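You operate a simulated robot arm through the tools that you are given. There is no shell and no other tool. Be economical: measure what you need, move in short steps, check, and stop when the job is done.

The job below is to be done with a simulated two-armed robot. You get a single attempt, and the scene is never put back.

JOB
Lay the gauge bar in the cradle, clamp it and set the depth dial to 4 mm.
Fine: pass it from hand to hand on the way; the other bars stay.

The check looks at the end state, three seconds after you hand in, the way a careful person would. Anything else that was tipped, shoved, dropped, spilled or broken makes it a failure.

ROBOT AND FRAMES
Two 6-joint arms with two-finger parallel grippers on one trunk, on a base that drives. Base frame: it is fixed to the floor where the robot stands at the start and does not move with it; the origin is under the middle of the robot, x ahead of it, y to its left, z up. Lengths are in mm, angles in rad, forces in N, time in s.
The left shoulder is at the start at [60, 187, 1197], the right one opposite. Places, roughly: clamp lever of the cradle [500, -500, 1000]; depth dial [400, -700, 900]; rests of the bar cradle [600, -600, 1000]. Payload 1.57 kg a hand.
Tool frame (each hand has its own): the origin (TCP) lies between the finger pads and is the grasp point; the fingertips stand 30 mm ahead of it; z points along the fingers, y is the line along which they close. Largest opening 110 mm; finger width 24, thickness 12; the body of the gripper, 48 by 112 mm, starts 78 mm behind the TCP.
Orientation is that of the tool frame in the base frame, as [roll, pitch, yaw] about the fixed x, y, z axes, in that order (R = Rz(yaw) Ry(pitch) Rx(roll)). With the fingers straight down and closing along the base's y, the tool's x points along the base's -x, its y along +y and its z along -z.

CONTROLS
- The arms move only by the tool move_arm. It takes "left_increments", "right_increments" or both (then of equal length, played together; a hand with none holds still); each is a list of rows, each a list of 7 numbers: the turn, a rotation vector about the tool's x, y, z in rad, then the shift along the tool's x, y, z in mm, then the opening, from 0 (shut) to 1 (fully open). In form: [[rx, ry, rz, x, y, z, jaw], ...]. A call has 1 to 10 rows; each row shifts and turns the commanded pose from where the row before left it, along the tool's axes as they then stand. Each row takes 0.2 s and may step no farther than 50 mm and 0.15 rad from the row before; otherwise, or with a gripper value out of range, the whole call is refused. Where a pose cannot be reached the arm comes as near as it can. A force on the tool above 40 N (or 10 N above the force at the start of the call, whichever is more), or a blocked arm, ends the call early, and 0.2 s more pass. The fingers move at their own pace (about 153 mm/s each) and stop on an object; they squeeze with about 35 N. The grip force told is the motor's: it shows also when the fingers shut on nothing. Time passes only in rows, and 0.2 s behind the last, so rows that do not move let the fingers close. The reply holds the time, the measured pose of the TCP, the force on the tool along the base axes, the opening and the grip force, in the units named above and with some noise, with the torque about the TCP (base axes, N m) and any sound that the robot's microphone picked up.
- Cameras (640 x 400 px; columns grow to the right, rows downward): "scene" is now at [9, -32.1, 1738.3]; the picture's right is [-0.40, -0.92, 0.00], its down [-0.70, 0.31, -0.65] and it looks along [0.59, -0.26, -0.76] (base axes); focal length 261 px, centre (320, 200). "left" rides on the left gripper at [70, -16, -141] in its tool frame; the picture's right is [0.23, 0.97, 0.00], its down [-0.86, 0.20, -0.48] and it looks along [-0.47, 0.11, 0.88] (tool axes); focal length 222 px, centre (320, 200). "right" rides on the right gripper at [70, 16, -141] in its tool frame; the picture's right is [-0.23, 0.97, 0.00], its down [-0.85, -0.20, -0.48] and it looks along [-0.47, -0.11, 0.88] (tool axes); focal length 222 px, centre (320, 200). There is no depth. A picture from a camera that has moved, and an enlarged one, comes with that camera's place and axes in the base frame and with its lens.
- capture(camera): a new picture of that camera. It takes no simulated time.
- lift_body(by): slides the trunk up (or, below 0, down) by that many mm; the arms and the scene camera ride with it, the base frame stays. It gives what a move gives, with no picture.
- roll_base(legs): drives the robot by 1 to 6 legs, each [ahead, left, turn to the left] in mm, mm and rad, along the robot's own axes; the way and the turn of a leg run together, so that a leg with both is an arc; at most 1500 mm and 3.142 rad a leg. The arms and the cameras ride along, it lands a little off, and it stops where it bumps. It gives what a move gives.
- turn_head(pan, tilt): turns the head with the scene camera to pan (to the left, within 1.501 rad either way) and tilt (down, from -0.506 to 1.204), counted from straight ahead of the robot. It gives what a move gives.
- inspect(camera, box): a new picture of the part [left, top, right, bottom] of that camera's present view, enlarged. It takes no simulated time.
- sign_off(): hands the job in; it is judged then, once.

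Go step by step. Nothing tells you exact positions but the pictures and the camera data: compare them with the known pose of the tool, close in by small moves and look again before you grip or let go. The budget is 120 turns and 88 pictures, counting those below and the enlarged ones. Unless the task says otherwise, let go and move clear before handing in, and close with one line.

The tools are called as a command line: name --argument value ..., lists and objects as JSON in quotes. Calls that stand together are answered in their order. move_arm: Moves the arms, as the interface text tells. Its arguments: {"type":"object","properties":{"left_increments":{"type":"array","items":{"type":"array","items":{"type":"number"}}},"right_increments":{"type":"array","items":{"type":"array","items":{"type":"number"}}}},"required":[]} The other tools are called the same way: lift_body (by) slides the trunk up or down; roll_base (legs) drives the base; turn_head (pan, tilt) turns the head that bears the scene camera; capture (camera) takes a picture; inspect (camera, box) takes an enlarged picture of a part of a camera's view; sign_off () hands the job in.

At the start:

```text
clock: 0.0
left_tool_pos: [398.5, -76.1, 1286.5]
left_tool_rot: [3.141, 0.001, -3.14]
left_wrist_force: [0.5, 0.2, 0.7]
left_wrist_torque: [0.0, 0.01, 0.0]
left_gripper_width: 110.2
left_finger_force: 0.1
right_tool_pos: [354.2, -417.4, 1283.7]
right_tool_rot: [3.141, -0.002, 3.141]
right_wrist_force: [0.6, 0.4, 0.6]
right_wrist_torque: [0.01, 0.03, -0.01]
right_gripper_width: 109.9
right_finger_force: 0.2
trunk travel left (down, up): [-825.0, 165.0]
robot x, y, heading: [2.2, 0.3, 0.0]
head pan, tilt: [-0.412, 0.866]
```

scene: 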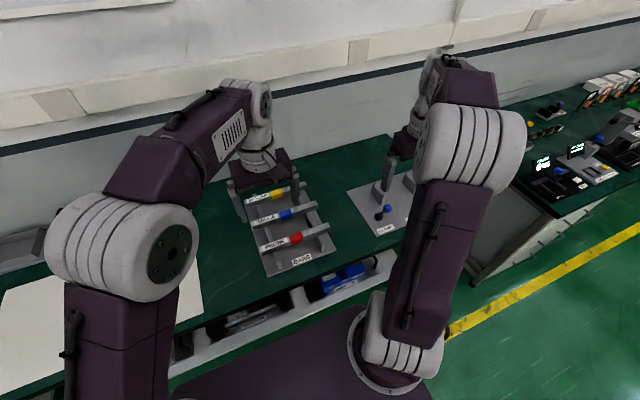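
right: 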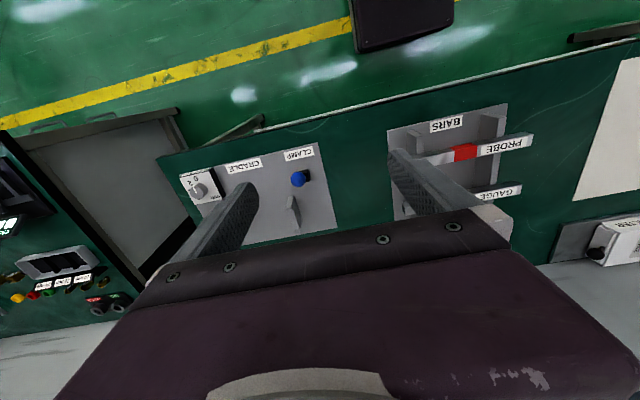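
left: 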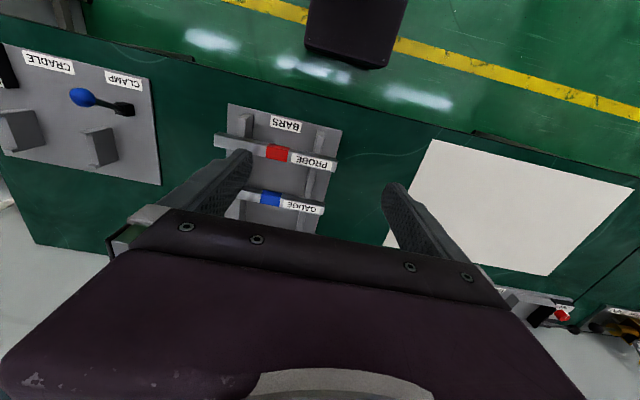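

I see a rack of bars (PROBE red, GAUGE blue, and a yellow one) and to its right a plate with the cradle, clamp lever and dial. I'll enlarge these views first to locate things.

inspect --camera "scene" --box '[220, 150, 440, 290]'

inspect --camera "right" --box '[160, 90, 360, 250]'

inspect --camera "left" --box '[0, 30, 360, 250]'

```text
2.86 times, centred on (330, 220) of scene
camera zoom: at [9.0, -32.1, 1738.3], right [-0.4, -0.92, 0.0], down [-0.7, 0.31, -0.65], along [0.59, -0.26, -0.76], focal length 746 px, centre (291, 143)
```

zoom: 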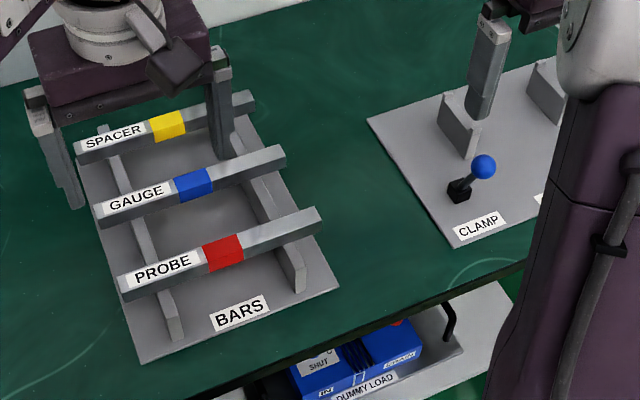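

```text
2.50 times, centred on (260, 170) of right
camera zoom: at [284.7, -400.8, 1424.9], right [0.23, 0.97, 0.0], down [0.86, -0.2, 0.48], along [0.47, -0.11, -0.88], focal length 555 px, centre (470, 275)
```

zoom: 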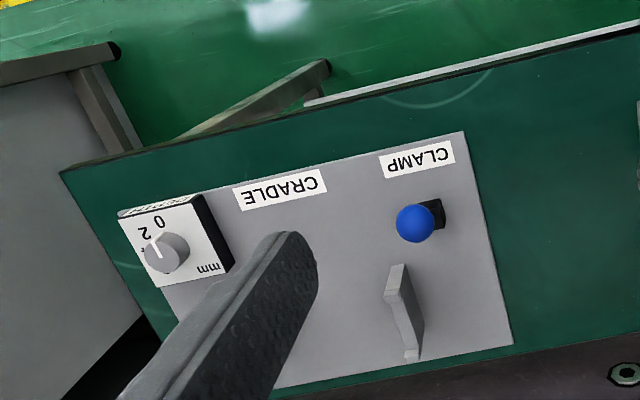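

```text
1.78 times, centred on (180, 140) of left
camera zoom: at [330.4, -92.6, 1428.4], right [-0.23, 0.97, 0.0], down [0.86, 0.2, 0.48], along [0.47, 0.11, -0.88], focal length 395 px, centre (569, 307)
```

zoom: 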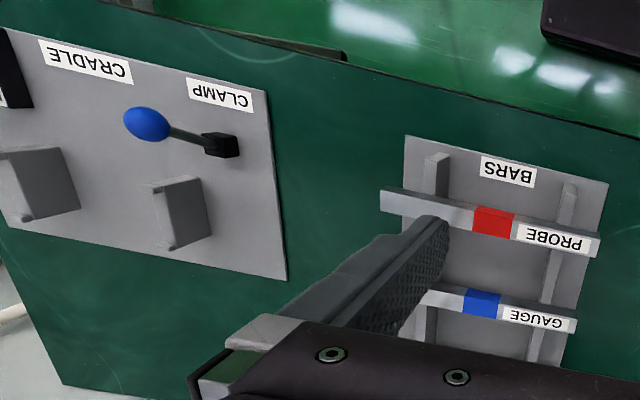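

The gauge bar lies along y with its centre at about [560, -143, ~1000], and the cradle is near y = -550. I'll shift the base right so both hands face the bars, then look with the left hand camera.

roll_base --legs '[[0, -150, 0]]'

move_arm --left_increments '[[0, 0, 0.15, 0, 0, 0, 1], [0, 0, 0.15, 0, 0, 0, 1], [0, 0, 0.15, 0, 0, 0, 1], [0, 0, 0.15, 0, 0, 0, 1], [0, 0, 0.15, 0, 0, 0, 1], [0, 0, 0.15, 0, 0, 0, 1], [0, 0, 0.15, 0, 0, 0, 1], [0, 0, 0.15, 0, 0, 0, 1], [0, 0, 0.15, 0, 0, 0, 1], [0, 0, 0.15, 0, 0, 0, 1]]' --right_increments '[[0, 0, -0.15, 0, 0, 0, 1], [0, 0, -0.15, 0, 0, 0, 1], [0, 0, -0.15, 0, 0, 0, 1], [0, 0, -0.15, 0, 0, 0, 1], [0, 0, -0.15, 0, 0, 0, 1], [0, 0, -0.15, 0, 0, 0, 1], [0, 0, -0.15, 0, 0, 0, 1], [0, 0, -0.15, 0, 0, 0, 1], [0, 0, -0.15, 0, 0, 0, 1], [0, 0, -0.15, 0, 0, 0, 1]]'

capture --camera "right"

capture --camera "left"

capture --camera "scene"

```text
clock: 1.4
left_tool_pos: [399.2, -224.9, 1287.3]
left_tool_rot: [-3.139, 0.0, 3.139]
left_wrist_force: [0.1, -0.2, 0.0]
left_wrist_torque: [-0.02, 0.01, 0.02]
left_gripper_width: 109.9
left_finger_force: 0.1
right_tool_pos: [352.4, -566.9, 1285.4]
right_tool_rot: [-3.138, 0.0, 3.138]
right_wrist_force: [0.8, 0.5, -0.6]
right_wrist_torque: [-0.06, 0.0, 0.01]
right_gripper_width: 110.0
right_finger_force: 0.1
trunk travel left (down, up): [-825.0, 165.0]
robot x, y, heading: [-0.3, -153.3, -0.003]
head pan, tilt: [-0.412, 0.866]
```

```text
clock: 3.6
left_tool_pos: [397.3, -227.4, 1285.5]
left_tool_rot: [3.141, 0.0, 1.636]
left_wrist_force: [-0.2, 0.2, -0.3]
left_wrist_torque: [-0.01, 0.02, -0.01]
left_gripper_width: 110.1
left_finger_force: 0.0
right_tool_pos: [351.1, -569.5, 1283.8]
right_tool_rot: [3.141, 0.001, -1.643]
right_wrist_force: [-0.2, -0.5, -0.4]
right_wrist_torque: [0.0, 0.0, -0.01]
right_gripper_width: 110.2
right_finger_force: 0.1
trunk travel left (down, up): [-825.0, 165.0]
robot x, y, heading: [1.5, -152.6, -0.005]
head pan, tilt: [-0.412, 0.866]
```

```text
81 pictures are left
camera right: at [330.7, -637.4, 1425.1], right [-0.95, 0.3, 0.0], down [0.26, 0.84, 0.48], along [0.14, 0.46, -0.88], focal length 222 px, centre (320, 200)
```

right: 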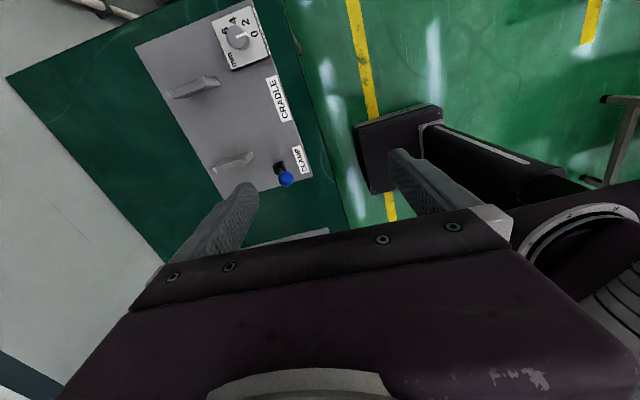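

```text
80 pictures are left
camera left: at [378.7, -159.7, 1428.4], right [0.96, 0.29, 0.0], down [0.25, -0.84, 0.48], along [0.14, -0.46, -0.88], focal length 222 px, centre (320, 200)
```

left: 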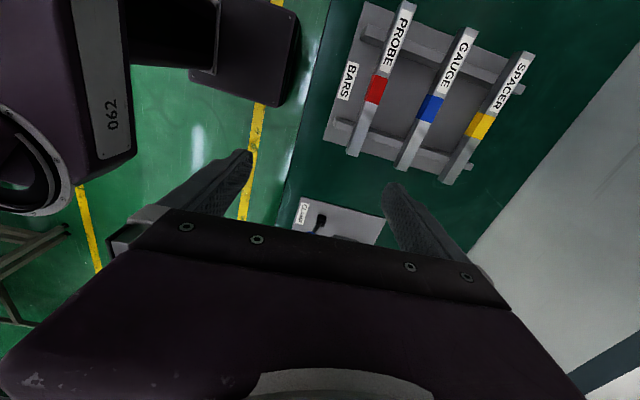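

```text
79 pictures are left
camera scene: at [8.5, -182.6, 1738.3], right [-0.4, -0.91, 0.0], down [-0.7, 0.31, -0.65], along [0.59, -0.26, -0.76], focal length 261 px, centre (320, 200)
```

scene: 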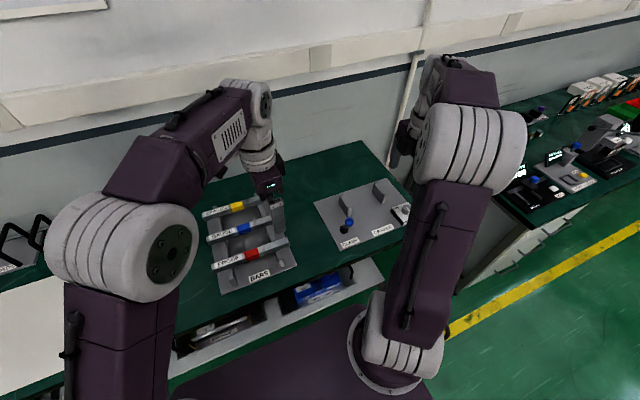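

The bar's centre is about [580, -147], nearly parallel to y, with its supports near y = -76 and -221. I'll bring the left hand above it at y = -102 and look again.

move_arm --left_increments '[[0, 0, 0.08, 0, 0, 0, 1], [0, 0, 0, 20.8, 30.5, 25, 1], [0, 0, 0, 20.8, 30.5, 25, 1], [0, 0, 0, 20.8, 30.5, 25, 1], [0, 0, 0, 20.8, 30.5, 25, 1], [0, 0, 0, 20.8, 30.5, 25, 1], [0, 0, 0, 20.8, 30.5, 25, 1]]'

capture --camera "left"

inspect --camera "scene" --box '[180, 140, 440, 300]'

```text
clock: 5.2
left_tool_pos: [576.4, -102.6, 1135.9]
left_tool_rot: [-3.139, 0.0, 1.559]
left_wrist_force: [-0.4, 0.5, -0.8]
left_wrist_torque: [-0.01, 0.03, -0.01]
left_gripper_width: 110.2
left_finger_force: 0.1
left hand out of reach, approached as far as the arm can: row 7
right_tool_pos: [354.5, -569.3, 1284.2]
right_tool_rot: [3.138, -0.002, -1.645]
right_wrist_force: [-0.7, -0.4, 0.6]
right_wrist_torque: [-0.02, -0.01, -0.02]
right_gripper_width: 110.0
right_finger_force: 0.1
trunk travel left (down, up): [-825.0, 165.0]
robot x, y, heading: [-2.3, -149.0, -0.002]
head pan, tilt: [-0.412, 0.866]
```

```text
78 pictures are left
camera left: at [562.6, -32.6, 1278.0], right [0.98, 0.21, 0.0], down [0.19, -0.86, 0.48], along [0.1, -0.47, -0.88], focal length 222 px, centre (320, 200)
```

left: 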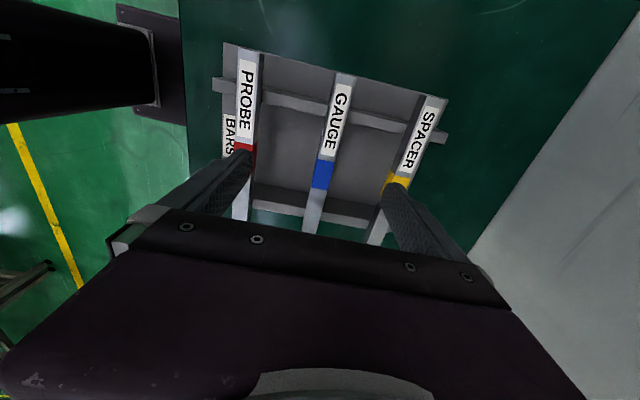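

```text
2.46 times, centred on (310, 220) of scene
camera zoom: at [10.7, -181.3, 1738.4], right [-0.4, -0.91, 0.0], down [-0.7, 0.31, -0.65], along [0.59, -0.26, -0.76], focal length 643 px, centre (345, 151)
```

zoom: 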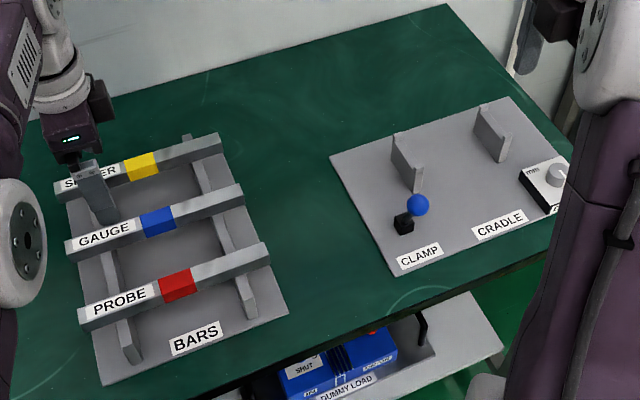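

The left hand is at its reach limit in x, and the bar's top is near [587, -143, 1000]. I'll shift the base about 110 mm further right so the left arm faces the bar squarely, and narrow the jaws to clear the neighbouring bars.

roll_base --legs '[[0, -110, 0]]'

move_arm --left_increments '[[0, 0, 0, 36, 3, 0, 0.5], [0, 0, 0, 36, 3, 0, 0.5], [0, 0, 0, 36, 3, 25, 0.5]]'

capture --camera "left"

```text
clock: 6.4
left_tool_pos: [574.0, -210.5, 1136.4]
left_tool_rot: [3.142, 0.001, 1.558]
left_wrist_force: [-0.3, 1.0, 0.0]
left_wrist_torque: [-0.03, -0.02, 0.02]
left_gripper_width: 109.9
left_finger_force: 0.0
right_tool_pos: [352.1, -676.3, 1284.9]
right_tool_rot: [3.141, -0.003, -1.645]
right_wrist_force: [0.3, 0.1, 0.4]
right_wrist_torque: [-0.03, 0.0, -0.02]
right_gripper_width: 109.8
right_finger_force: 0.1
trunk travel left (down, up): [-825.0, 165.0]
robot x, y, heading: [0.2, -259.5, -0.006]
head pan, tilt: [-0.412, 0.866]
```

```text
clock: 7.2
left_tool_pos: [585.5, -105.8, 1111.9]
left_tool_rot: [3.141, -0.001, 1.558]
left_wrist_force: [-0.1, -0.4, 1.2]
left_wrist_torque: [0.03, 0.02, 0.0]
left_gripper_width: 55.0
left_finger_force: 0.0
right_tool_pos: [351.7, -680.1, 1284.4]
right_tool_rot: [3.139, 0.0, -1.647]
right_wrist_force: [0.9, -0.9, 0.5]
right_wrist_torque: [0.02, 0.0, -0.01]
right_gripper_width: 109.8
right_finger_force: 0.1
trunk travel left (down, up): [-825.0, 165.0]
robot x, y, heading: [-0.8, -259.2, -0.002]
head pan, tilt: [-0.412, 0.866]
```

```text
76 pictures are left
camera left: at [570.8, -35.4, 1254.4], right [0.98, 0.22, 0.0], down [0.19, -0.86, 0.48], along [0.1, -0.47, -0.88], focal length 222 px, centre (320, 200)
```

left: 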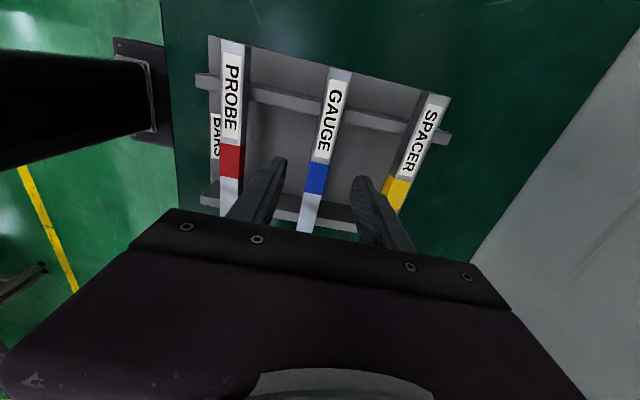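

The bar is centred within 3.5 mm of the jaw plane and parallel to it. I'll go down partway and check its height.

move_arm --left_increments '[[0, 0, 0, 6, 3.5, 30, 0.5], [0, 0, 0, 0, 0, 40, 0.5]]'

capture --camera "left"

inspect --camera "scene" --box '[150, 130, 330, 250]'

```text
clock: 7.8
left_tool_pos: [588.8, -98.8, 1041.8]
left_tool_rot: [3.141, 0.0, 1.56]
left_wrist_force: [-0.1, 0.2, -0.3]
left_wrist_torque: [0.0, 0.0, 0.02]
left_gripper_width: 54.9
left_finger_force: 0.1
right_tool_pos: [353.5, -679.3, 1283.4]
right_tool_rot: [3.14, -0.001, -1.646]
right_wrist_force: [0.2, -0.2, -0.2]
right_wrist_torque: [0.0, 0.02, 0.01]
right_gripper_width: 110.3
right_finger_force: 0.1
trunk travel left (down, up): [-825.0, 165.0]
robot x, y, heading: [1.5, -260.7, -0.002]
head pan, tilt: [-0.412, 0.866]
```

```text
75 pictures are left
camera left: at [574.2, -29.5, 1184.0], right [0.98, 0.22, 0.0], down [0.19, -0.86, 0.48], along [0.1, -0.47, -0.88], focal length 222 px, centre (320, 200)
```

left: 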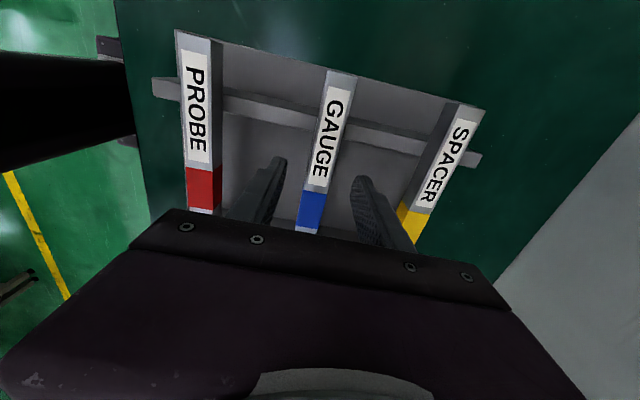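

```text
3.33 times, centred on (240, 190) of scene
camera zoom: at [9.6, -292.1, 1738.4], right [-0.4, -0.91, 0.0], down [-0.7, 0.31, -0.65], along [0.59, -0.26, -0.76], focal length 871 px, centre (587, 233)
```

zoom: 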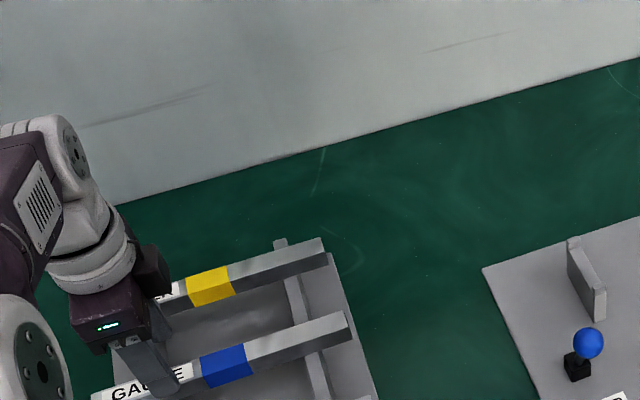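

The bar top looks to be near z = 995. I'll go down in small steps, watching the force.

move_arm --left_increments '[[0, 0, 0, 0, 0, 10, 0.5], [0, 0, 0, 0, 0, 10, 0.5], [0, 0, 0, 0, 0, 6, 0.5]]'

capture --camera "left"

turn_head --pan 0.2 --tilt 0.85

capture --camera "scene"

```text
clock: 8.6
left_tool_pos: [587.3, -99.6, 1016.5]
left_tool_rot: [3.141, 0.002, 1.559]
left_wrist_force: [-0.1, -0.5, -0.5]
left_wrist_torque: [-0.02, 0.0, 0.0]
left_gripper_width: 55.1
left_finger_force: 0.1
right_tool_pos: [351.2, -679.2, 1284.7]
right_tool_rot: [-3.141, 0.0, -1.645]
right_wrist_force: [0.2, 0.2, 0.5]
right_wrist_torque: [-0.03, 0.0, 0.01]
right_gripper_width: 110.1
right_finger_force: 0.0
trunk travel left (down, up): [-825.0, 165.0]
robot x, y, heading: [2.6, -260.8, -0.001]
head pan, tilt: [-0.412, 0.866]
```

```text
73 pictures are left
camera left: at [572.6, -29.3, 1157.7], right [0.98, 0.22, 0.0], down [0.19, -0.86, 0.48], along [0.1, -0.47, -0.88], focal length 222 px, centre (320, 200)
```

left: 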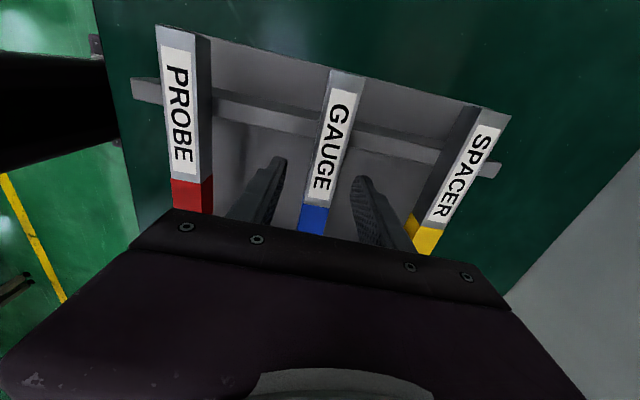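

```text
clock: 9.6
left_tool_pos: [587.4, -99.6, 1016.4]
left_tool_rot: [-3.14, 0.0, 1.558]
left_wrist_force: [0.4, -0.8, 0.3]
left_wrist_torque: [0.0, 0.0, 0.03]
left_gripper_width: 55.1
left_finger_force: 0.1
right_tool_pos: [351.1, -679.7, 1284.3]
right_tool_rot: [3.141, 0.0, -1.645]
right_wrist_force: [0.2, -0.4, -0.3]
right_wrist_torque: [-0.03, 0.01, 0.0]
right_gripper_width: 109.8
right_finger_force: 0.1
trunk travel left (down, up): [-825.0, 165.0]
robot x, y, heading: [1.7, -258.2, -0.009]
head pan, tilt: [0.201, 0.85]
```

```text
72 pictures are left
camera scene: at [14.1, -245.5, 1739.5], right [0.2, -0.98, 0.0], down [-0.74, -0.15, -0.66], along [0.65, 0.13, -0.75], focal length 261 px, centre (320, 200)
```

scene: 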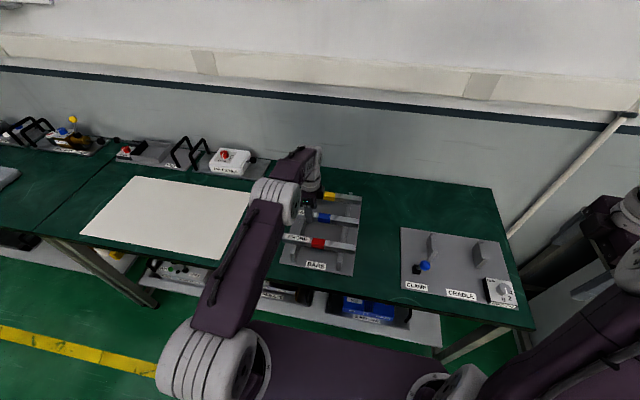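

Triangulation puts the bar top at about z = 988, so I need to go a bit lower. I'll use 4 mm steps and watch for contact.

move_arm --left_increments '[[0, 0, 0, 0, 0, 4, 0.5], [0, 0, 0, 0, 0, 4, 0.5], [0, 0, 0, 0, 0, 4, 0.5]]'

inspect --camera "scene" --box '[270, 170, 390, 280]'

inspect --camera "left" --box '[220, 60, 420, 240]'

```text
clock: 10.4
left_tool_pos: [587.7, -98.5, 1004.0]
left_tool_rot: [3.14, 0.0, 1.558]
left_wrist_force: [-0.1, -0.5, 0.1]
left_wrist_torque: [-0.02, 0.01, -0.02]
left_gripper_width: 54.8
left_finger_force: 0.0
right_tool_pos: [351.2, -678.8, 1284.7]
right_tool_rot: [3.141, 0.001, -1.647]
right_wrist_force: [0.4, -0.1, -0.2]
right_wrist_torque: [0.0, 0.01, 0.0]
right_gripper_width: 110.0
right_finger_force: 0.3
trunk travel left (down, up): [-825.0, 165.0]
robot x, y, heading: [1.0, -259.3, -0.004]
head pan, tilt: [0.201, 0.85]
```

```text
3.64 times, centred on (330, 225) of scene
camera zoom: at [14.1, -245.4, 1739.5], right [0.2, -0.98, 0.0], down [-0.74, -0.15, -0.66], along [0.65, 0.13, -0.75], focal length 950 px, centre (284, 109)
```

zoom: 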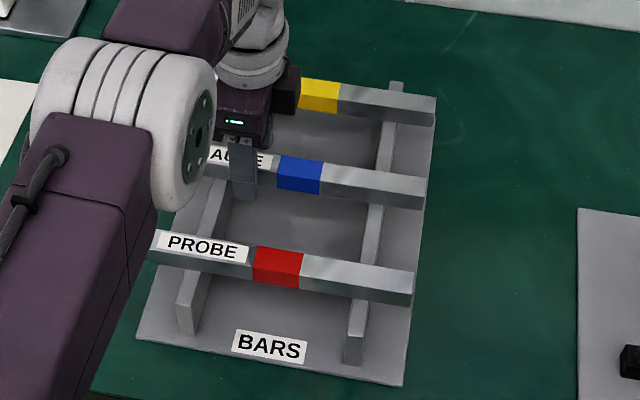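

```text
2.22 times, centred on (320, 150) of left
camera zoom: at [573.2, -29.4, 1145.7], right [0.98, 0.22, 0.0], down [0.19, -0.86, 0.48], along [0.1, -0.47, -0.88], focal length 494 px, centre (320, 311)
```

zoom: 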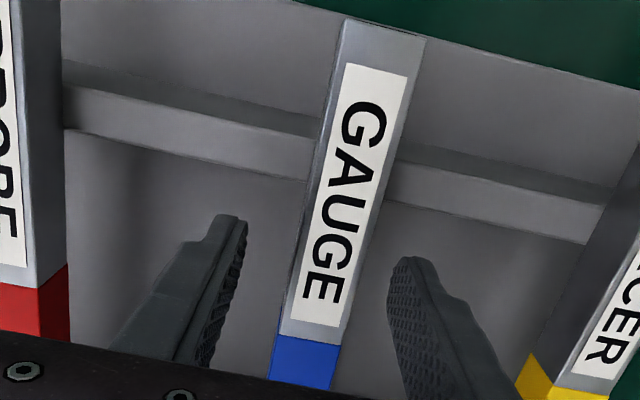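

The fingers straddle the bar with their tips near its underside, and the bar sits about 4 mm to the far side. I'll centre on it and close.

move_arm --left_increments '[[0, 0, 0, 0, 4, 0, 0.5], [0, 0, 0, 0, 0, 0, 0.3], [0, 0, 0, 0, 0, 0, 0.1], [0, 0, 0, 0, 0, 0, 0], [0, 0, 0, 0, 0, 0, 0]]'

inspect --camera "scene" --box '[270, 170, 390, 280]'

```text
clock: 11.6
left_tool_pos: [591.0, -98.5, 1003.7]
left_tool_rot: [-3.141, 0.001, 1.557]
left_wrist_force: [-0.5, 0.2, 1.1]
left_wrist_torque: [0.17, 0.01, -0.04]
left_gripper_width: 23.3
left_finger_force: 35.1
right_tool_pos: [351.5, -678.1, 1285.0]
right_tool_rot: [3.141, -0.001, -1.647]
right_wrist_force: [-1.2, -0.3, 0.8]
right_wrist_torque: [-0.01, -0.01, 0.01]
right_gripper_width: 110.1
right_finger_force: 0.0
trunk travel left (down, up): [-825.0, 165.0]
robot x, y, heading: [-2.8, -260.1, -0.002]
head pan, tilt: [0.201, 0.85]
```

```text
3.64 times, centred on (330, 225) of scene
camera zoom: at [14.0, -245.4, 1739.5], right [0.2, -0.98, 0.0], down [-0.74, -0.15, -0.66], along [0.65, 0.13, -0.75], focal length 950 px, centre (284, 109)
```

zoom: 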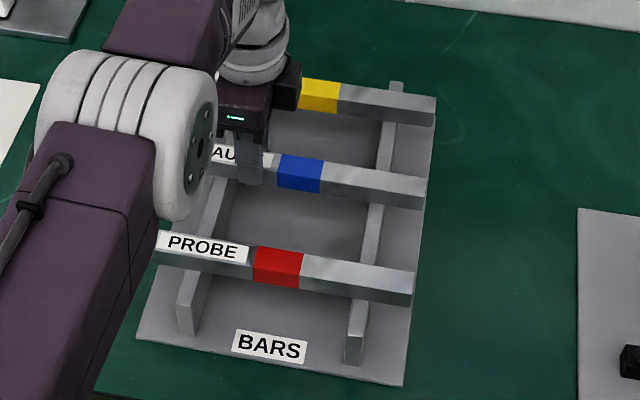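

The bar is gripped at 23 mm width. I'll lift it gently and check.

move_arm --left_increments '[[0, 0, 0, 0, 0, -10, 0], [0, 0, 0, 0, 0, -20, 0], [0, 0, 0, 0, 0, -30, 0], [0, 0, 0, 0, 0, -40, 0]]'

capture --camera "scene"

capture --camera "left"

```text
clock: 12.6
left_tool_pos: [592.5, -99.9, 1103.6]
left_tool_rot: [3.141, 0.0, 1.56]
left_wrist_force: [0.9, -0.2, -1.5]
left_wrist_torque: [0.08, -0.03, 0.01]
left_gripper_width: 23.4
left_finger_force: 34.9
right_tool_pos: [350.4, -679.7, 1284.2]
right_tool_rot: [3.141, -0.001, -1.647]
right_wrist_force: [0.2, 0.7, 0.2]
right_wrist_torque: [0.03, 0.0, -0.01]
right_gripper_width: 110.0
right_finger_force: 0.1
trunk travel left (down, up): [-825.0, 165.0]
robot x, y, heading: [-1.7, -260.1, -0.007]
head pan, tilt: [0.201, 0.85]
```

```text
68 pictures are left
camera scene: at [13.6, -245.5, 1739.5], right [0.2, -0.98, 0.0], down [-0.74, -0.15, -0.66], along [0.65, 0.13, -0.75], focal length 261 px, centre (320, 200)
```

scene: 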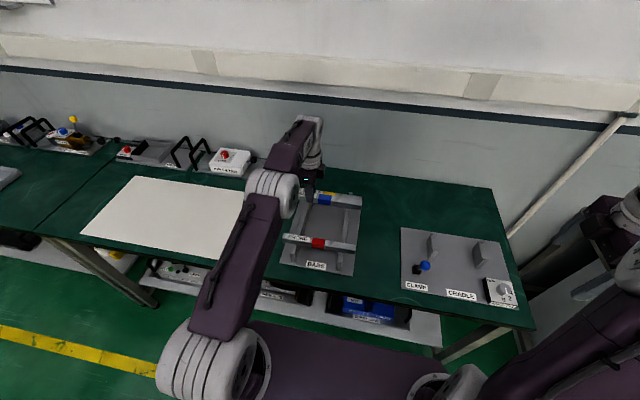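

```text
67 pictures are left
camera left: at [577.9, -29.0, 1246.2], right [0.98, 0.22, 0.0], down [0.19, -0.86, 0.48], along [0.1, -0.47, -0.88], focal length 222 px, centre (320, 200)
```

left: 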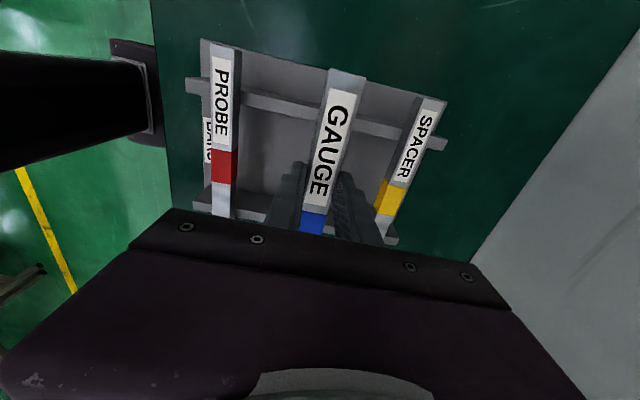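

The bar is light and held level. Now I'll retract it to a handover height in front of the robot and bring the right hand closer, tilted slightly outward to keep the wrists apart.

move_arm --left_increments '[[0, 0, 0, -23.3, -18, -16.7, 0], [0, 0, 0, -23.3, -18, -16.7, 0], [0, 0, 0, -23.3, -18, -16.7, 0], [0, 0, 0, -23.3, -18, -16.7, 0], [0, 0, 0, -23.3, -18, -16.7, 0], [0, 0, 0, -23.3, -18, -16.7, 0]]' --right_increments '[[0, 0, -0.063, 0, 0, 0, 0.6], [0, 0, 0, -40, -21.5, 0, 0.6], [0, 0, 0, -40, -21.5, 0, 0.6], [0, 0, 0, -40, -21.5, 0, 0.6], [0, 0, 0, -40, -21.5, 0, 0.6], [0, -0.15, 0, -40, -21.5, 0, 0.6]]'

roll_base --legs '[[0, -210, 0]]'

capture --camera "right"

turn_head --pan -0.2 --tilt 0.85

capture --camera "scene"

```text
clock: 14.0
left_tool_pos: [483.8, -239.7, 1204.1]
left_tool_rot: [-3.138, -0.002, 1.559]
left_wrist_force: [0.5, -0.1, -1.6]
left_wrist_torque: [0.1, 0.0, 0.01]
left_gripper_width: 23.5
left_finger_force: 34.8
right_tool_pos: [459.9, -482.8, 1285.2]
right_tool_rot: [3.138, 0.151, -1.583]
right_wrist_force: [0.5, -0.6, 0.6]
right_wrist_torque: [0.01, -0.02, -0.01]
right_gripper_width: 66.0
right_finger_force: 0.1
trunk travel left (down, up): [-825.0, 165.0]
robot x, y, heading: [-3.2, -257.9, -0.004]
head pan, tilt: [0.201, 0.85]
```

```text
clock: 15.6
left_tool_pos: [481.5, -449.4, 1204.1]
left_tool_rot: [-3.141, 0.002, 1.555]
left_wrist_force: [-0.3, 0.9, -1.9]
left_wrist_torque: [0.11, -0.01, 0.01]
left_gripper_width: 23.5
left_finger_force: 34.8
right_tool_pos: [455.4, -692.3, 1286.6]
right_tool_rot: [3.142, 0.146, -1.589]
right_wrist_force: [1.1, -0.3, 0.0]
right_wrist_torque: [-0.05, 0.01, 0.02]
right_gripper_width: 66.1
right_finger_force: 0.1
trunk travel left (down, up): [-825.0, 165.0]
robot x, y, heading: [-4.9, -471.2, -0.012]
head pan, tilt: [0.201, 0.85]
```

```text
66 pictures are left
camera right: at [438.2, -780.5, 1415.3], right [-0.97, 0.24, 0.03], down [0.21, 0.77, 0.6], along [0.12, 0.59, -0.8], focal length 222 px, centre (320, 200)
```

right: 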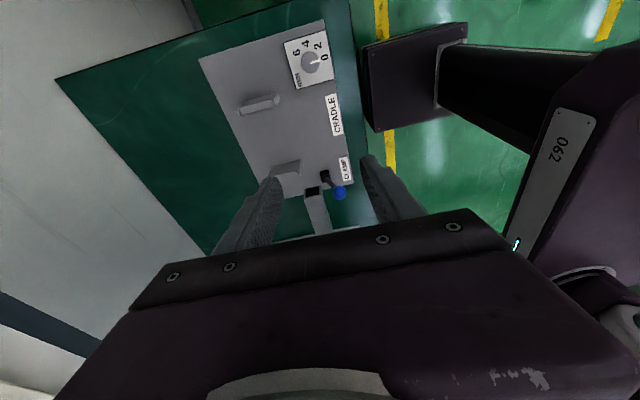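

```text
clock: 16.5
left_tool_pos: [482.1, -453.1, 1205.3]
left_tool_rot: [-3.141, -0.002, 1.554]
left_wrist_force: [0.4, -0.2, -1.7]
left_wrist_torque: [0.13, 0.02, -0.01]
left_gripper_width: 23.3
left_finger_force: 35.1
right_tool_pos: [456.3, -696.9, 1285.4]
right_tool_rot: [3.141, 0.15, -1.589]
right_wrist_force: [-0.7, 0.1, 0.7]
right_wrist_torque: [0.03, -0.01, -0.01]
right_gripper_width: 66.0
right_finger_force: 0.0
trunk travel left (down, up): [-825.0, 165.0]
robot x, y, heading: [-0.1, -468.1, -0.011]
head pan, tilt: [-0.201, 0.85]
```

```text
65 pictures are left
camera scene: at [12.7, -488.4, 1739.5], right [-0.21, -0.98, 0.0], down [-0.73, 0.16, -0.66], along [0.65, -0.14, -0.75], focal length 261 px, centre (320, 200)
```

scene: 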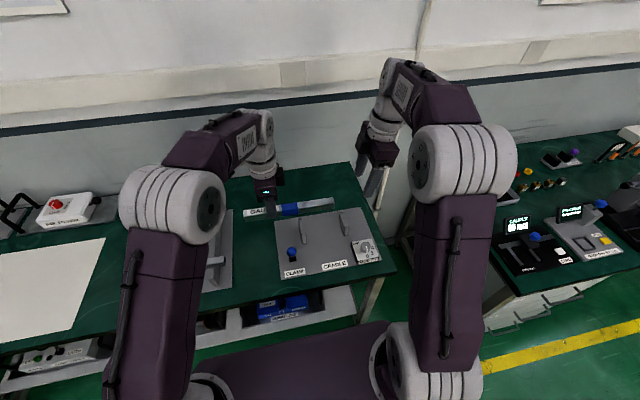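

The cradle, dial and lever are in view now. The bar hangs level in the left hand, so I'll bring the right hand above its other half, about 40 mm past the blue band.

move_arm --right_increments '[[0, -0.1, 0, 0, 0, 0, 0.6], [0, 0, 0, -45.5, -8.2, 11.6, 0.6], [0, 0, 0, -45.5, -8.2, 11.6, 0.6], [0, 0, 0, -45.5, -8.2, 11.6, 0.6]]'

capture --camera "right"

capture --camera "scene"

```text
clock: 17.5
left_tool_pos: [482.2, -451.2, 1204.7]
left_tool_rot: [-3.141, 0.0, 1.554]
left_wrist_force: [-0.1, 0.3, -1.7]
left_wrist_torque: [0.08, -0.01, 0.01]
left_gripper_width: 23.3
left_finger_force: 34.8
right_tool_pos: [483.9, -552.9, 1286.3]
right_tool_rot: [3.141, 0.248, -1.588]
right_wrist_force: [0.7, -0.1, 0.0]
right_wrist_torque: [-0.02, 0.0, -0.03]
right_gripper_width: 66.0
right_finger_force: 0.0
trunk travel left (down, up): [-825.0, 165.0]
robot x, y, heading: [-2.5, -466.2, -0.012]
head pan, tilt: [-0.201, 0.85]
```

```text
64 pictures are left
camera right: at [467.1, -653.7, 1405.2], right [-0.97, 0.24, 0.06], down [0.21, 0.71, 0.67], along [0.12, 0.67, -0.74], focal length 222 px, centre (320, 200)
```

right: 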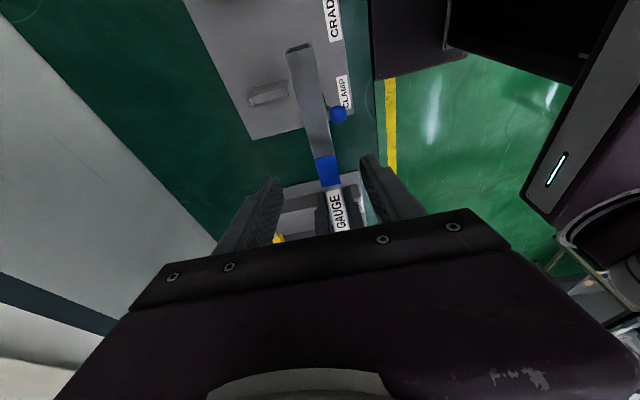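

```text
63 pictures are left
camera scene: at [13.3, -485.9, 1739.5], right [-0.21, -0.98, 0.0], down [-0.74, 0.16, -0.66], along [0.64, -0.14, -0.75], focal length 261 px, centre (320, 200)
```

scene: 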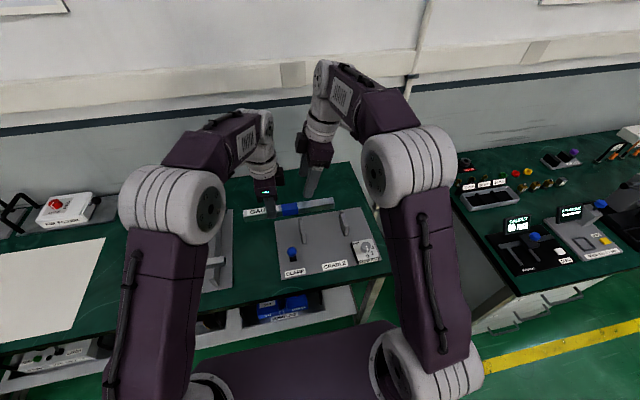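

The right fingers straddle the bar's line, about 4 mm off. I'll correct that and descend onto the bar along the tilted axis.

move_arm --right_increments '[[0, 0, 0, 6, 4.5, 20, 0.6], [0, 0, 0, 0, 0, 30, 0.6], [0, 0, 0, 0, 0, 30, 0.6]]'

capture --camera "right"

inspect --camera "scene" --box '[200, 60, 420, 290]'

```text
clock: 18.3
left_tool_pos: [482.9, -452.5, 1203.9]
left_tool_rot: [-3.141, 0.0, 1.553]
left_wrist_force: [0.1, -0.4, -1.8]
left_wrist_torque: [0.12, 0.02, -0.01]
left_gripper_width: 23.5
left_finger_force: 34.8
right_tool_pos: [478.7, -540.2, 1207.6]
right_tool_rot: [3.139, 0.249, -1.586]
right_wrist_force: [0.1, 0.8, 0.5]
right_wrist_torque: [0.03, 0.01, 0.01]
right_gripper_width: 66.2
right_finger_force: 0.0
trunk travel left (down, up): [-825.0, 165.0]
robot x, y, heading: [-2.5, -473.1, -0.007]
head pan, tilt: [-0.201, 0.85]
```

```text
62 pictures are left
camera right: at [460.8, -641.8, 1325.6], right [-0.97, 0.24, 0.06], down [0.21, 0.71, 0.67], along [0.12, 0.67, -0.74], focal length 222 px, centre (320, 200)
```

right: 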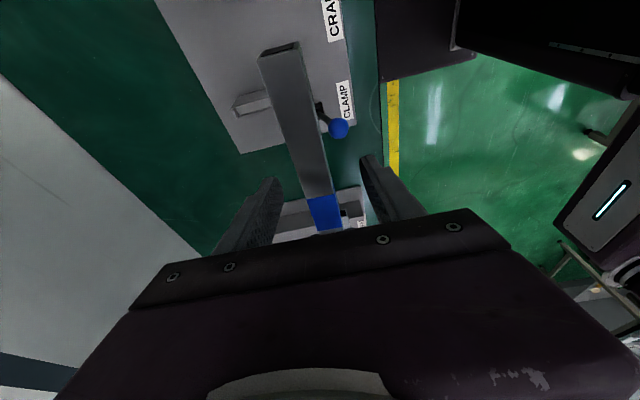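

```text
1.74 times, centred on (310, 175) of scene
camera zoom: at [13.6, -486.8, 1739.5], right [-0.21, -0.98, 0.0], down [-0.74, 0.16, -0.66], along [0.64, -0.14, -0.75], focal length 454 px, centre (337, 244)
```

zoom: 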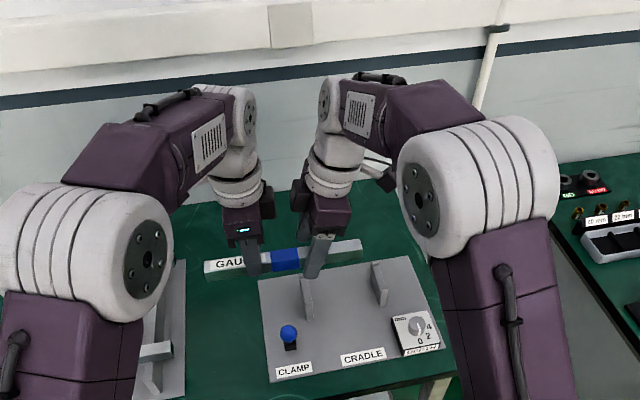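

The right fingers straddle the bar next to the blue band, so I'll close the right hand and then check both grips.

move_arm --right_increments '[[0, 0, 0, 0, 0, 0, 0.35], [0, 0, 0, 0, 0, 0, 0.1], [0, 0, 0, 0, 0, 0, 0], [0, 0, 0, 0, 0, 0, 0]]'

inspect --camera "scene" --box '[240, 160, 360, 240]'

```text
clock: 19.3
left_tool_pos: [482.4, -451.5, 1203.9]
left_tool_rot: [-3.138, -0.001, 1.554]
left_wrist_force: [-18.1, 1.1, 6.6]
left_wrist_torque: [-0.33, 0.38, -0.82]
left_gripper_width: 23.4
left_finger_force: 35.1
right_tool_pos: [478.0, -541.3, 1206.8]
right_tool_rot: [-3.141, 0.249, -1.589]
right_wrist_force: [19.4, -0.6, -6.0]
right_wrist_torque: [-0.24, -0.4, -0.9]
right_gripper_width: 23.7
right_finger_force: 35.5
trunk travel left (down, up): [-825.0, 165.0]
robot x, y, heading: [-1.7, -465.2, -0.009]
head pan, tilt: [-0.201, 0.85]
```

```text
5.00 times, centred on (300, 200) of scene
camera zoom: at [12.7, -486.8, 1739.5], right [-0.21, -0.98, 0.0], down [-0.73, 0.16, -0.66], along [0.65, -0.14, -0.75], focal length 1306 px, centre (420, 200)
```

zoom: 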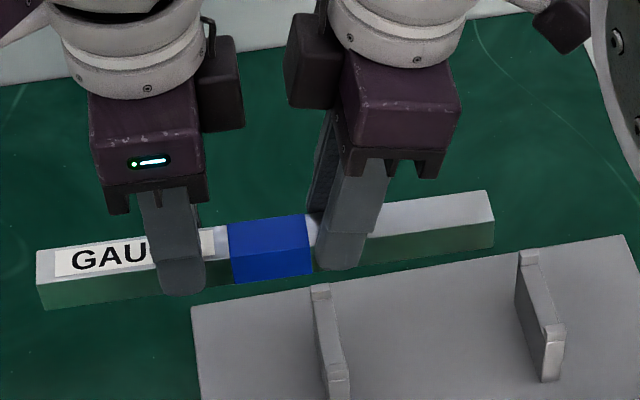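

The right hand holds the bar too, with a small sideways strain between the hands. I'll ease that, release the left hand and raise it.

move_arm --right_increments '[[0, 0, 0, 0, -1.5, 0, 0], [0, 0, 0, 0, 0, 0, 0], [0, 0, 0, 0, 0, 0, 0], [0, 0, 0, 0, 0, 0, 0], [0, 0, 0, 0, 0, 0, 0], [0, 0, 0, 0, 0, 0, 0], [0, 0, 0, 0, 0, 0, 0]]' --left_increments '[[0, 0, 0, 0, 0, 0, 0], [0, 0, 0, 0, 0, 0, 0.2], [0, 0, 0, 0, 0, 0, 0.45], [0, 0, 0, 0, 0, 0, 0.5], [0, 0, 0, 0, 0, -30, 0.5], [0, 0, 0, 0, 0, -40, 0.5], [0, 0, 0, 10, 0, -40, 0.5]]'

capture --camera "scene"

```text
clock: 20.9
left_tool_pos: [483.0, -441.1, 1315.8]
left_tool_rot: [-3.141, 0.0, 1.553]
left_wrist_force: [0.6, 0.7, -0.3]
left_wrist_torque: [-0.01, 0.01, -0.01]
left_gripper_width: 54.9
left_finger_force: 0.1
right_tool_pos: [479.0, -540.1, 1205.6]
right_tool_rot: [-3.141, 0.249, -1.587]
right_wrist_force: [0.2, -0.1, 0.6]
right_wrist_torque: [-0.07, -0.01, 0.01]
right_gripper_width: 23.8
right_finger_force: 35.2
trunk travel left (down, up): [-825.0, 165.0]
robot x, y, heading: [-2.2, -471.8, -0.014]
head pan, tilt: [-0.201, 0.85]
```

```text
59 pictures are left
camera scene: at [12.6, -486.4, 1739.5], right [-0.21, -0.98, 0.0], down [-0.73, 0.16, -0.66], along [0.65, -0.14, -0.75], focal length 261 px, centre (320, 200)
```

scene: 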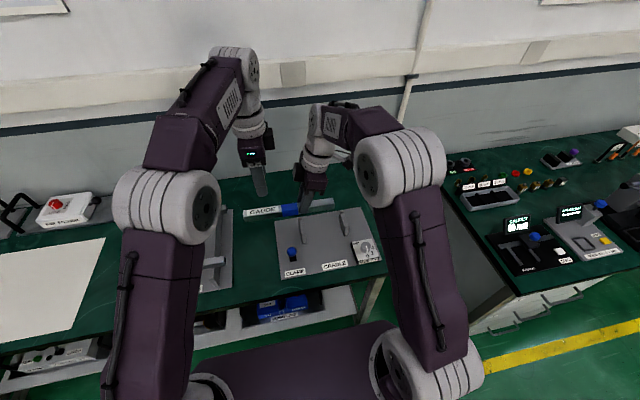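

Handover is complete. The left camera faces -y toward the cradle, so I'll use it to study the rests and clamp.

capture --camera "left"

inspect --camera "scene" --box '[260, 195, 400, 285]'

```text
58 pictures are left
camera left: at [468.1, -371.9, 1456.2], right [0.98, 0.21, 0.0], down [0.18, -0.86, 0.48], along [0.1, -0.47, -0.88], focal length 222 px, centre (320, 200)
```

left: 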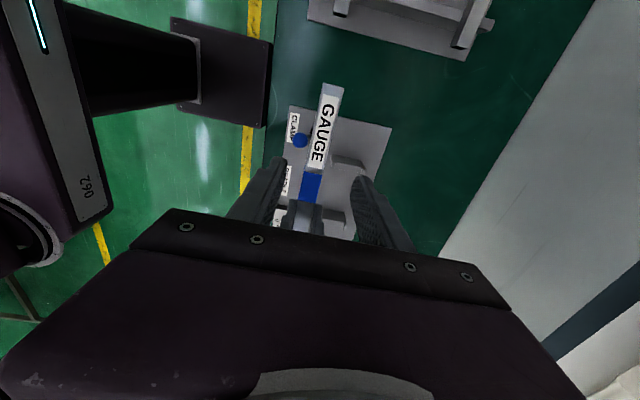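

```text
4.44 times, centred on (330, 240) of scene
camera zoom: at [12.6, -486.4, 1739.5], right [-0.21, -0.98, 0.0], down [-0.73, 0.16, -0.66], along [0.65, -0.14, -0.75], focal length 1161 px, centre (276, 22)
```

zoom: 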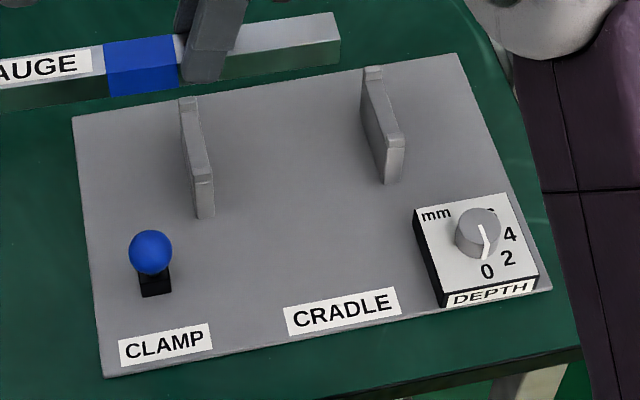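

The lever stands upright near [440, -490], and the rests lie near y = -536 and -681. I need a closer look at the rest shape and clamp.

inspect --camera "left" --box '[260, 100, 400, 240]'

inspect --camera "right" --box '[200, 0, 380, 160]'

```text
2.86 times, centred on (330, 170) of left
camera zoom: at [468.1, -371.9, 1456.2], right [0.98, 0.21, 0.0], down [0.18, -0.86, 0.48], along [0.1, -0.47, -0.88], focal length 635 px, centre (291, 286)
```

zoom: 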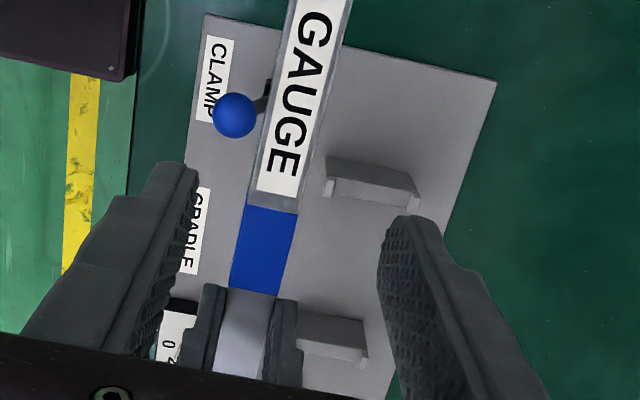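

```text
2.50 times, centred on (290, 80) of right
camera zoom: at [461.9, -641.4, 1326.0], right [-0.97, 0.24, 0.06], down [0.21, 0.71, 0.67], along [0.12, 0.67, -0.74], focal length 555 px, centre (395, 500)
```

zoom: 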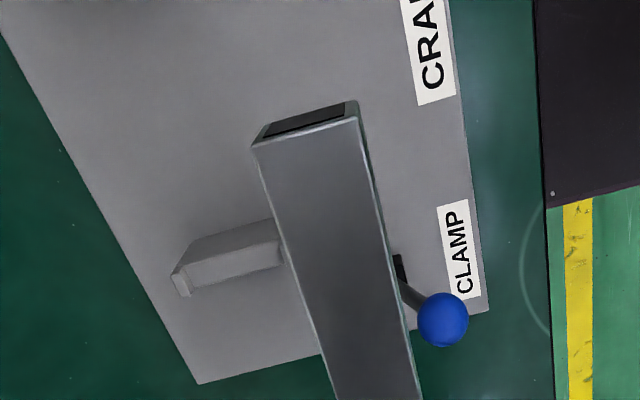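

I'll move the left hand behind the bar, to about [580, -440, 1120], for a close look at the cradle.

move_arm --left_increments '[[0, 0, 0, 0, 48, 0, 0.5], [0, 0, 0, 0, 48, 0, 0.5], [0, 0, 0, 0, 0, 40, 0.5], [0, 0, 0, 0, 0, 40, 0.5], [0, 0, 0, 0, 0, 40, 0.5], [0, 0, 0, 0, 0, 40, 0.5], [0, 0, 0, 0, 0, 36, 0.5]]'

capture --camera "left"

```text
clock: 22.5
left_tool_pos: [522.2, -432.8, 1101.2]
left_tool_rot: [-3.141, -0.002, 1.554]
left_wrist_force: [0.0, 0.5, -0.5]
left_wrist_torque: [0.0, 0.02, -0.01]
left_gripper_width: 55.3
left_finger_force: 0.1
left hand out of reach, approached as far as the arm can: row 1, 2
right_tool_pos: [481.0, -539.7, 1207.2]
right_tool_rot: [-3.141, 0.249, -1.588]
right_wrist_force: [0.0, -0.1, -1.6]
right_wrist_torque: [-0.01, 0.01, 0.04]
right_gripper_width: 0.0
right_finger_force: 21.2
trunk travel left (down, up): [-825.0, 165.0]
robot x, y, heading: [-4.3, -469.7, -0.008]
head pan, tilt: [-0.201, 0.85]
```

```text
54 pictures are left
camera left: at [508.3, -361.9, 1242.8], right [0.98, 0.21, 0.0], down [0.19, -0.86, 0.48], along [0.1, -0.47, -0.88], focal length 222 px, centre (320, 200)
```

left: 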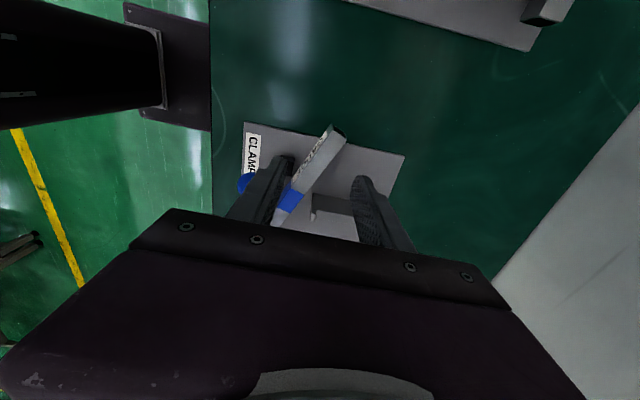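

The left arm couldn't reach that far out, came down on the bar and knocked it out of the right hand. That was my mistake: I didn't check its reach. I'll look at where the bar landed before moving anything.

inspect --camera "left" --box '[220, 100, 420, 240]'

inspect --camera "scene" --box '[230, 180, 410, 300]'

capture --camera "right"

```text
2.86 times, centred on (320, 170) of left
camera zoom: at [508.3, -361.9, 1242.8], right [0.98, 0.21, 0.0], down [0.19, -0.86, 0.48], along [0.1, -0.47, -0.88], focal length 635 px, centre (320, 286)
```

zoom: 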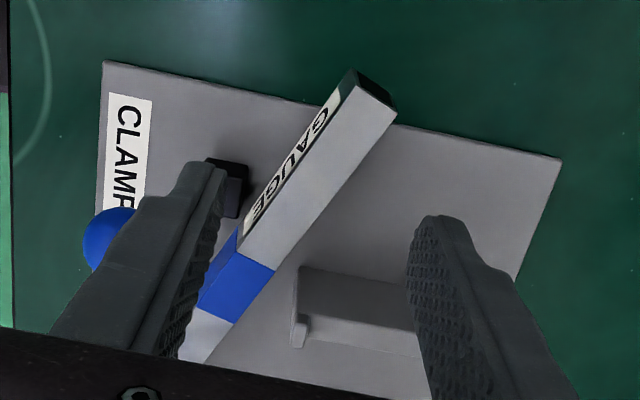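

```text
3.33 times, centred on (320, 240) of scene
camera zoom: at [13.9, -487.0, 1739.6], right [-0.21, -0.98, 0.0], down [-0.74, 0.16, -0.66], along [0.64, -0.14, -0.75], focal length 871 px, centre (320, 67)
```

zoom: 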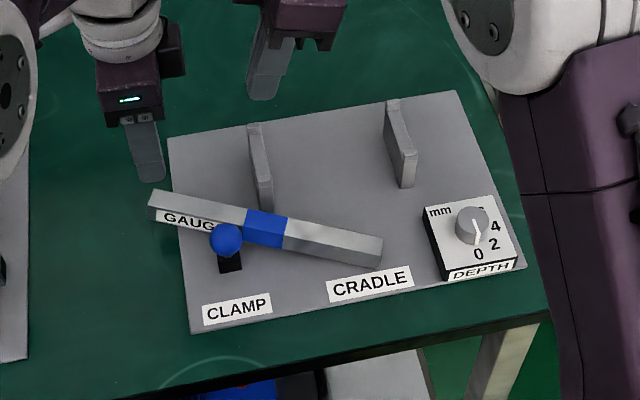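

```text
51 pictures are left
camera right: at [463.0, -641.7, 1326.1], right [-0.97, 0.24, 0.06], down [0.21, 0.71, 0.68], along [0.12, 0.67, -0.74], focal length 222 px, centre (320, 200)
```

right: 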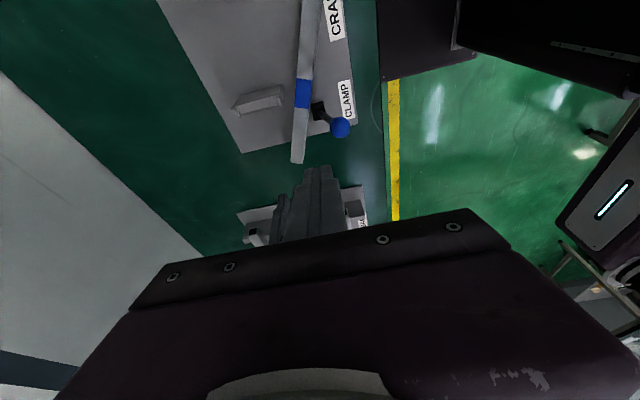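

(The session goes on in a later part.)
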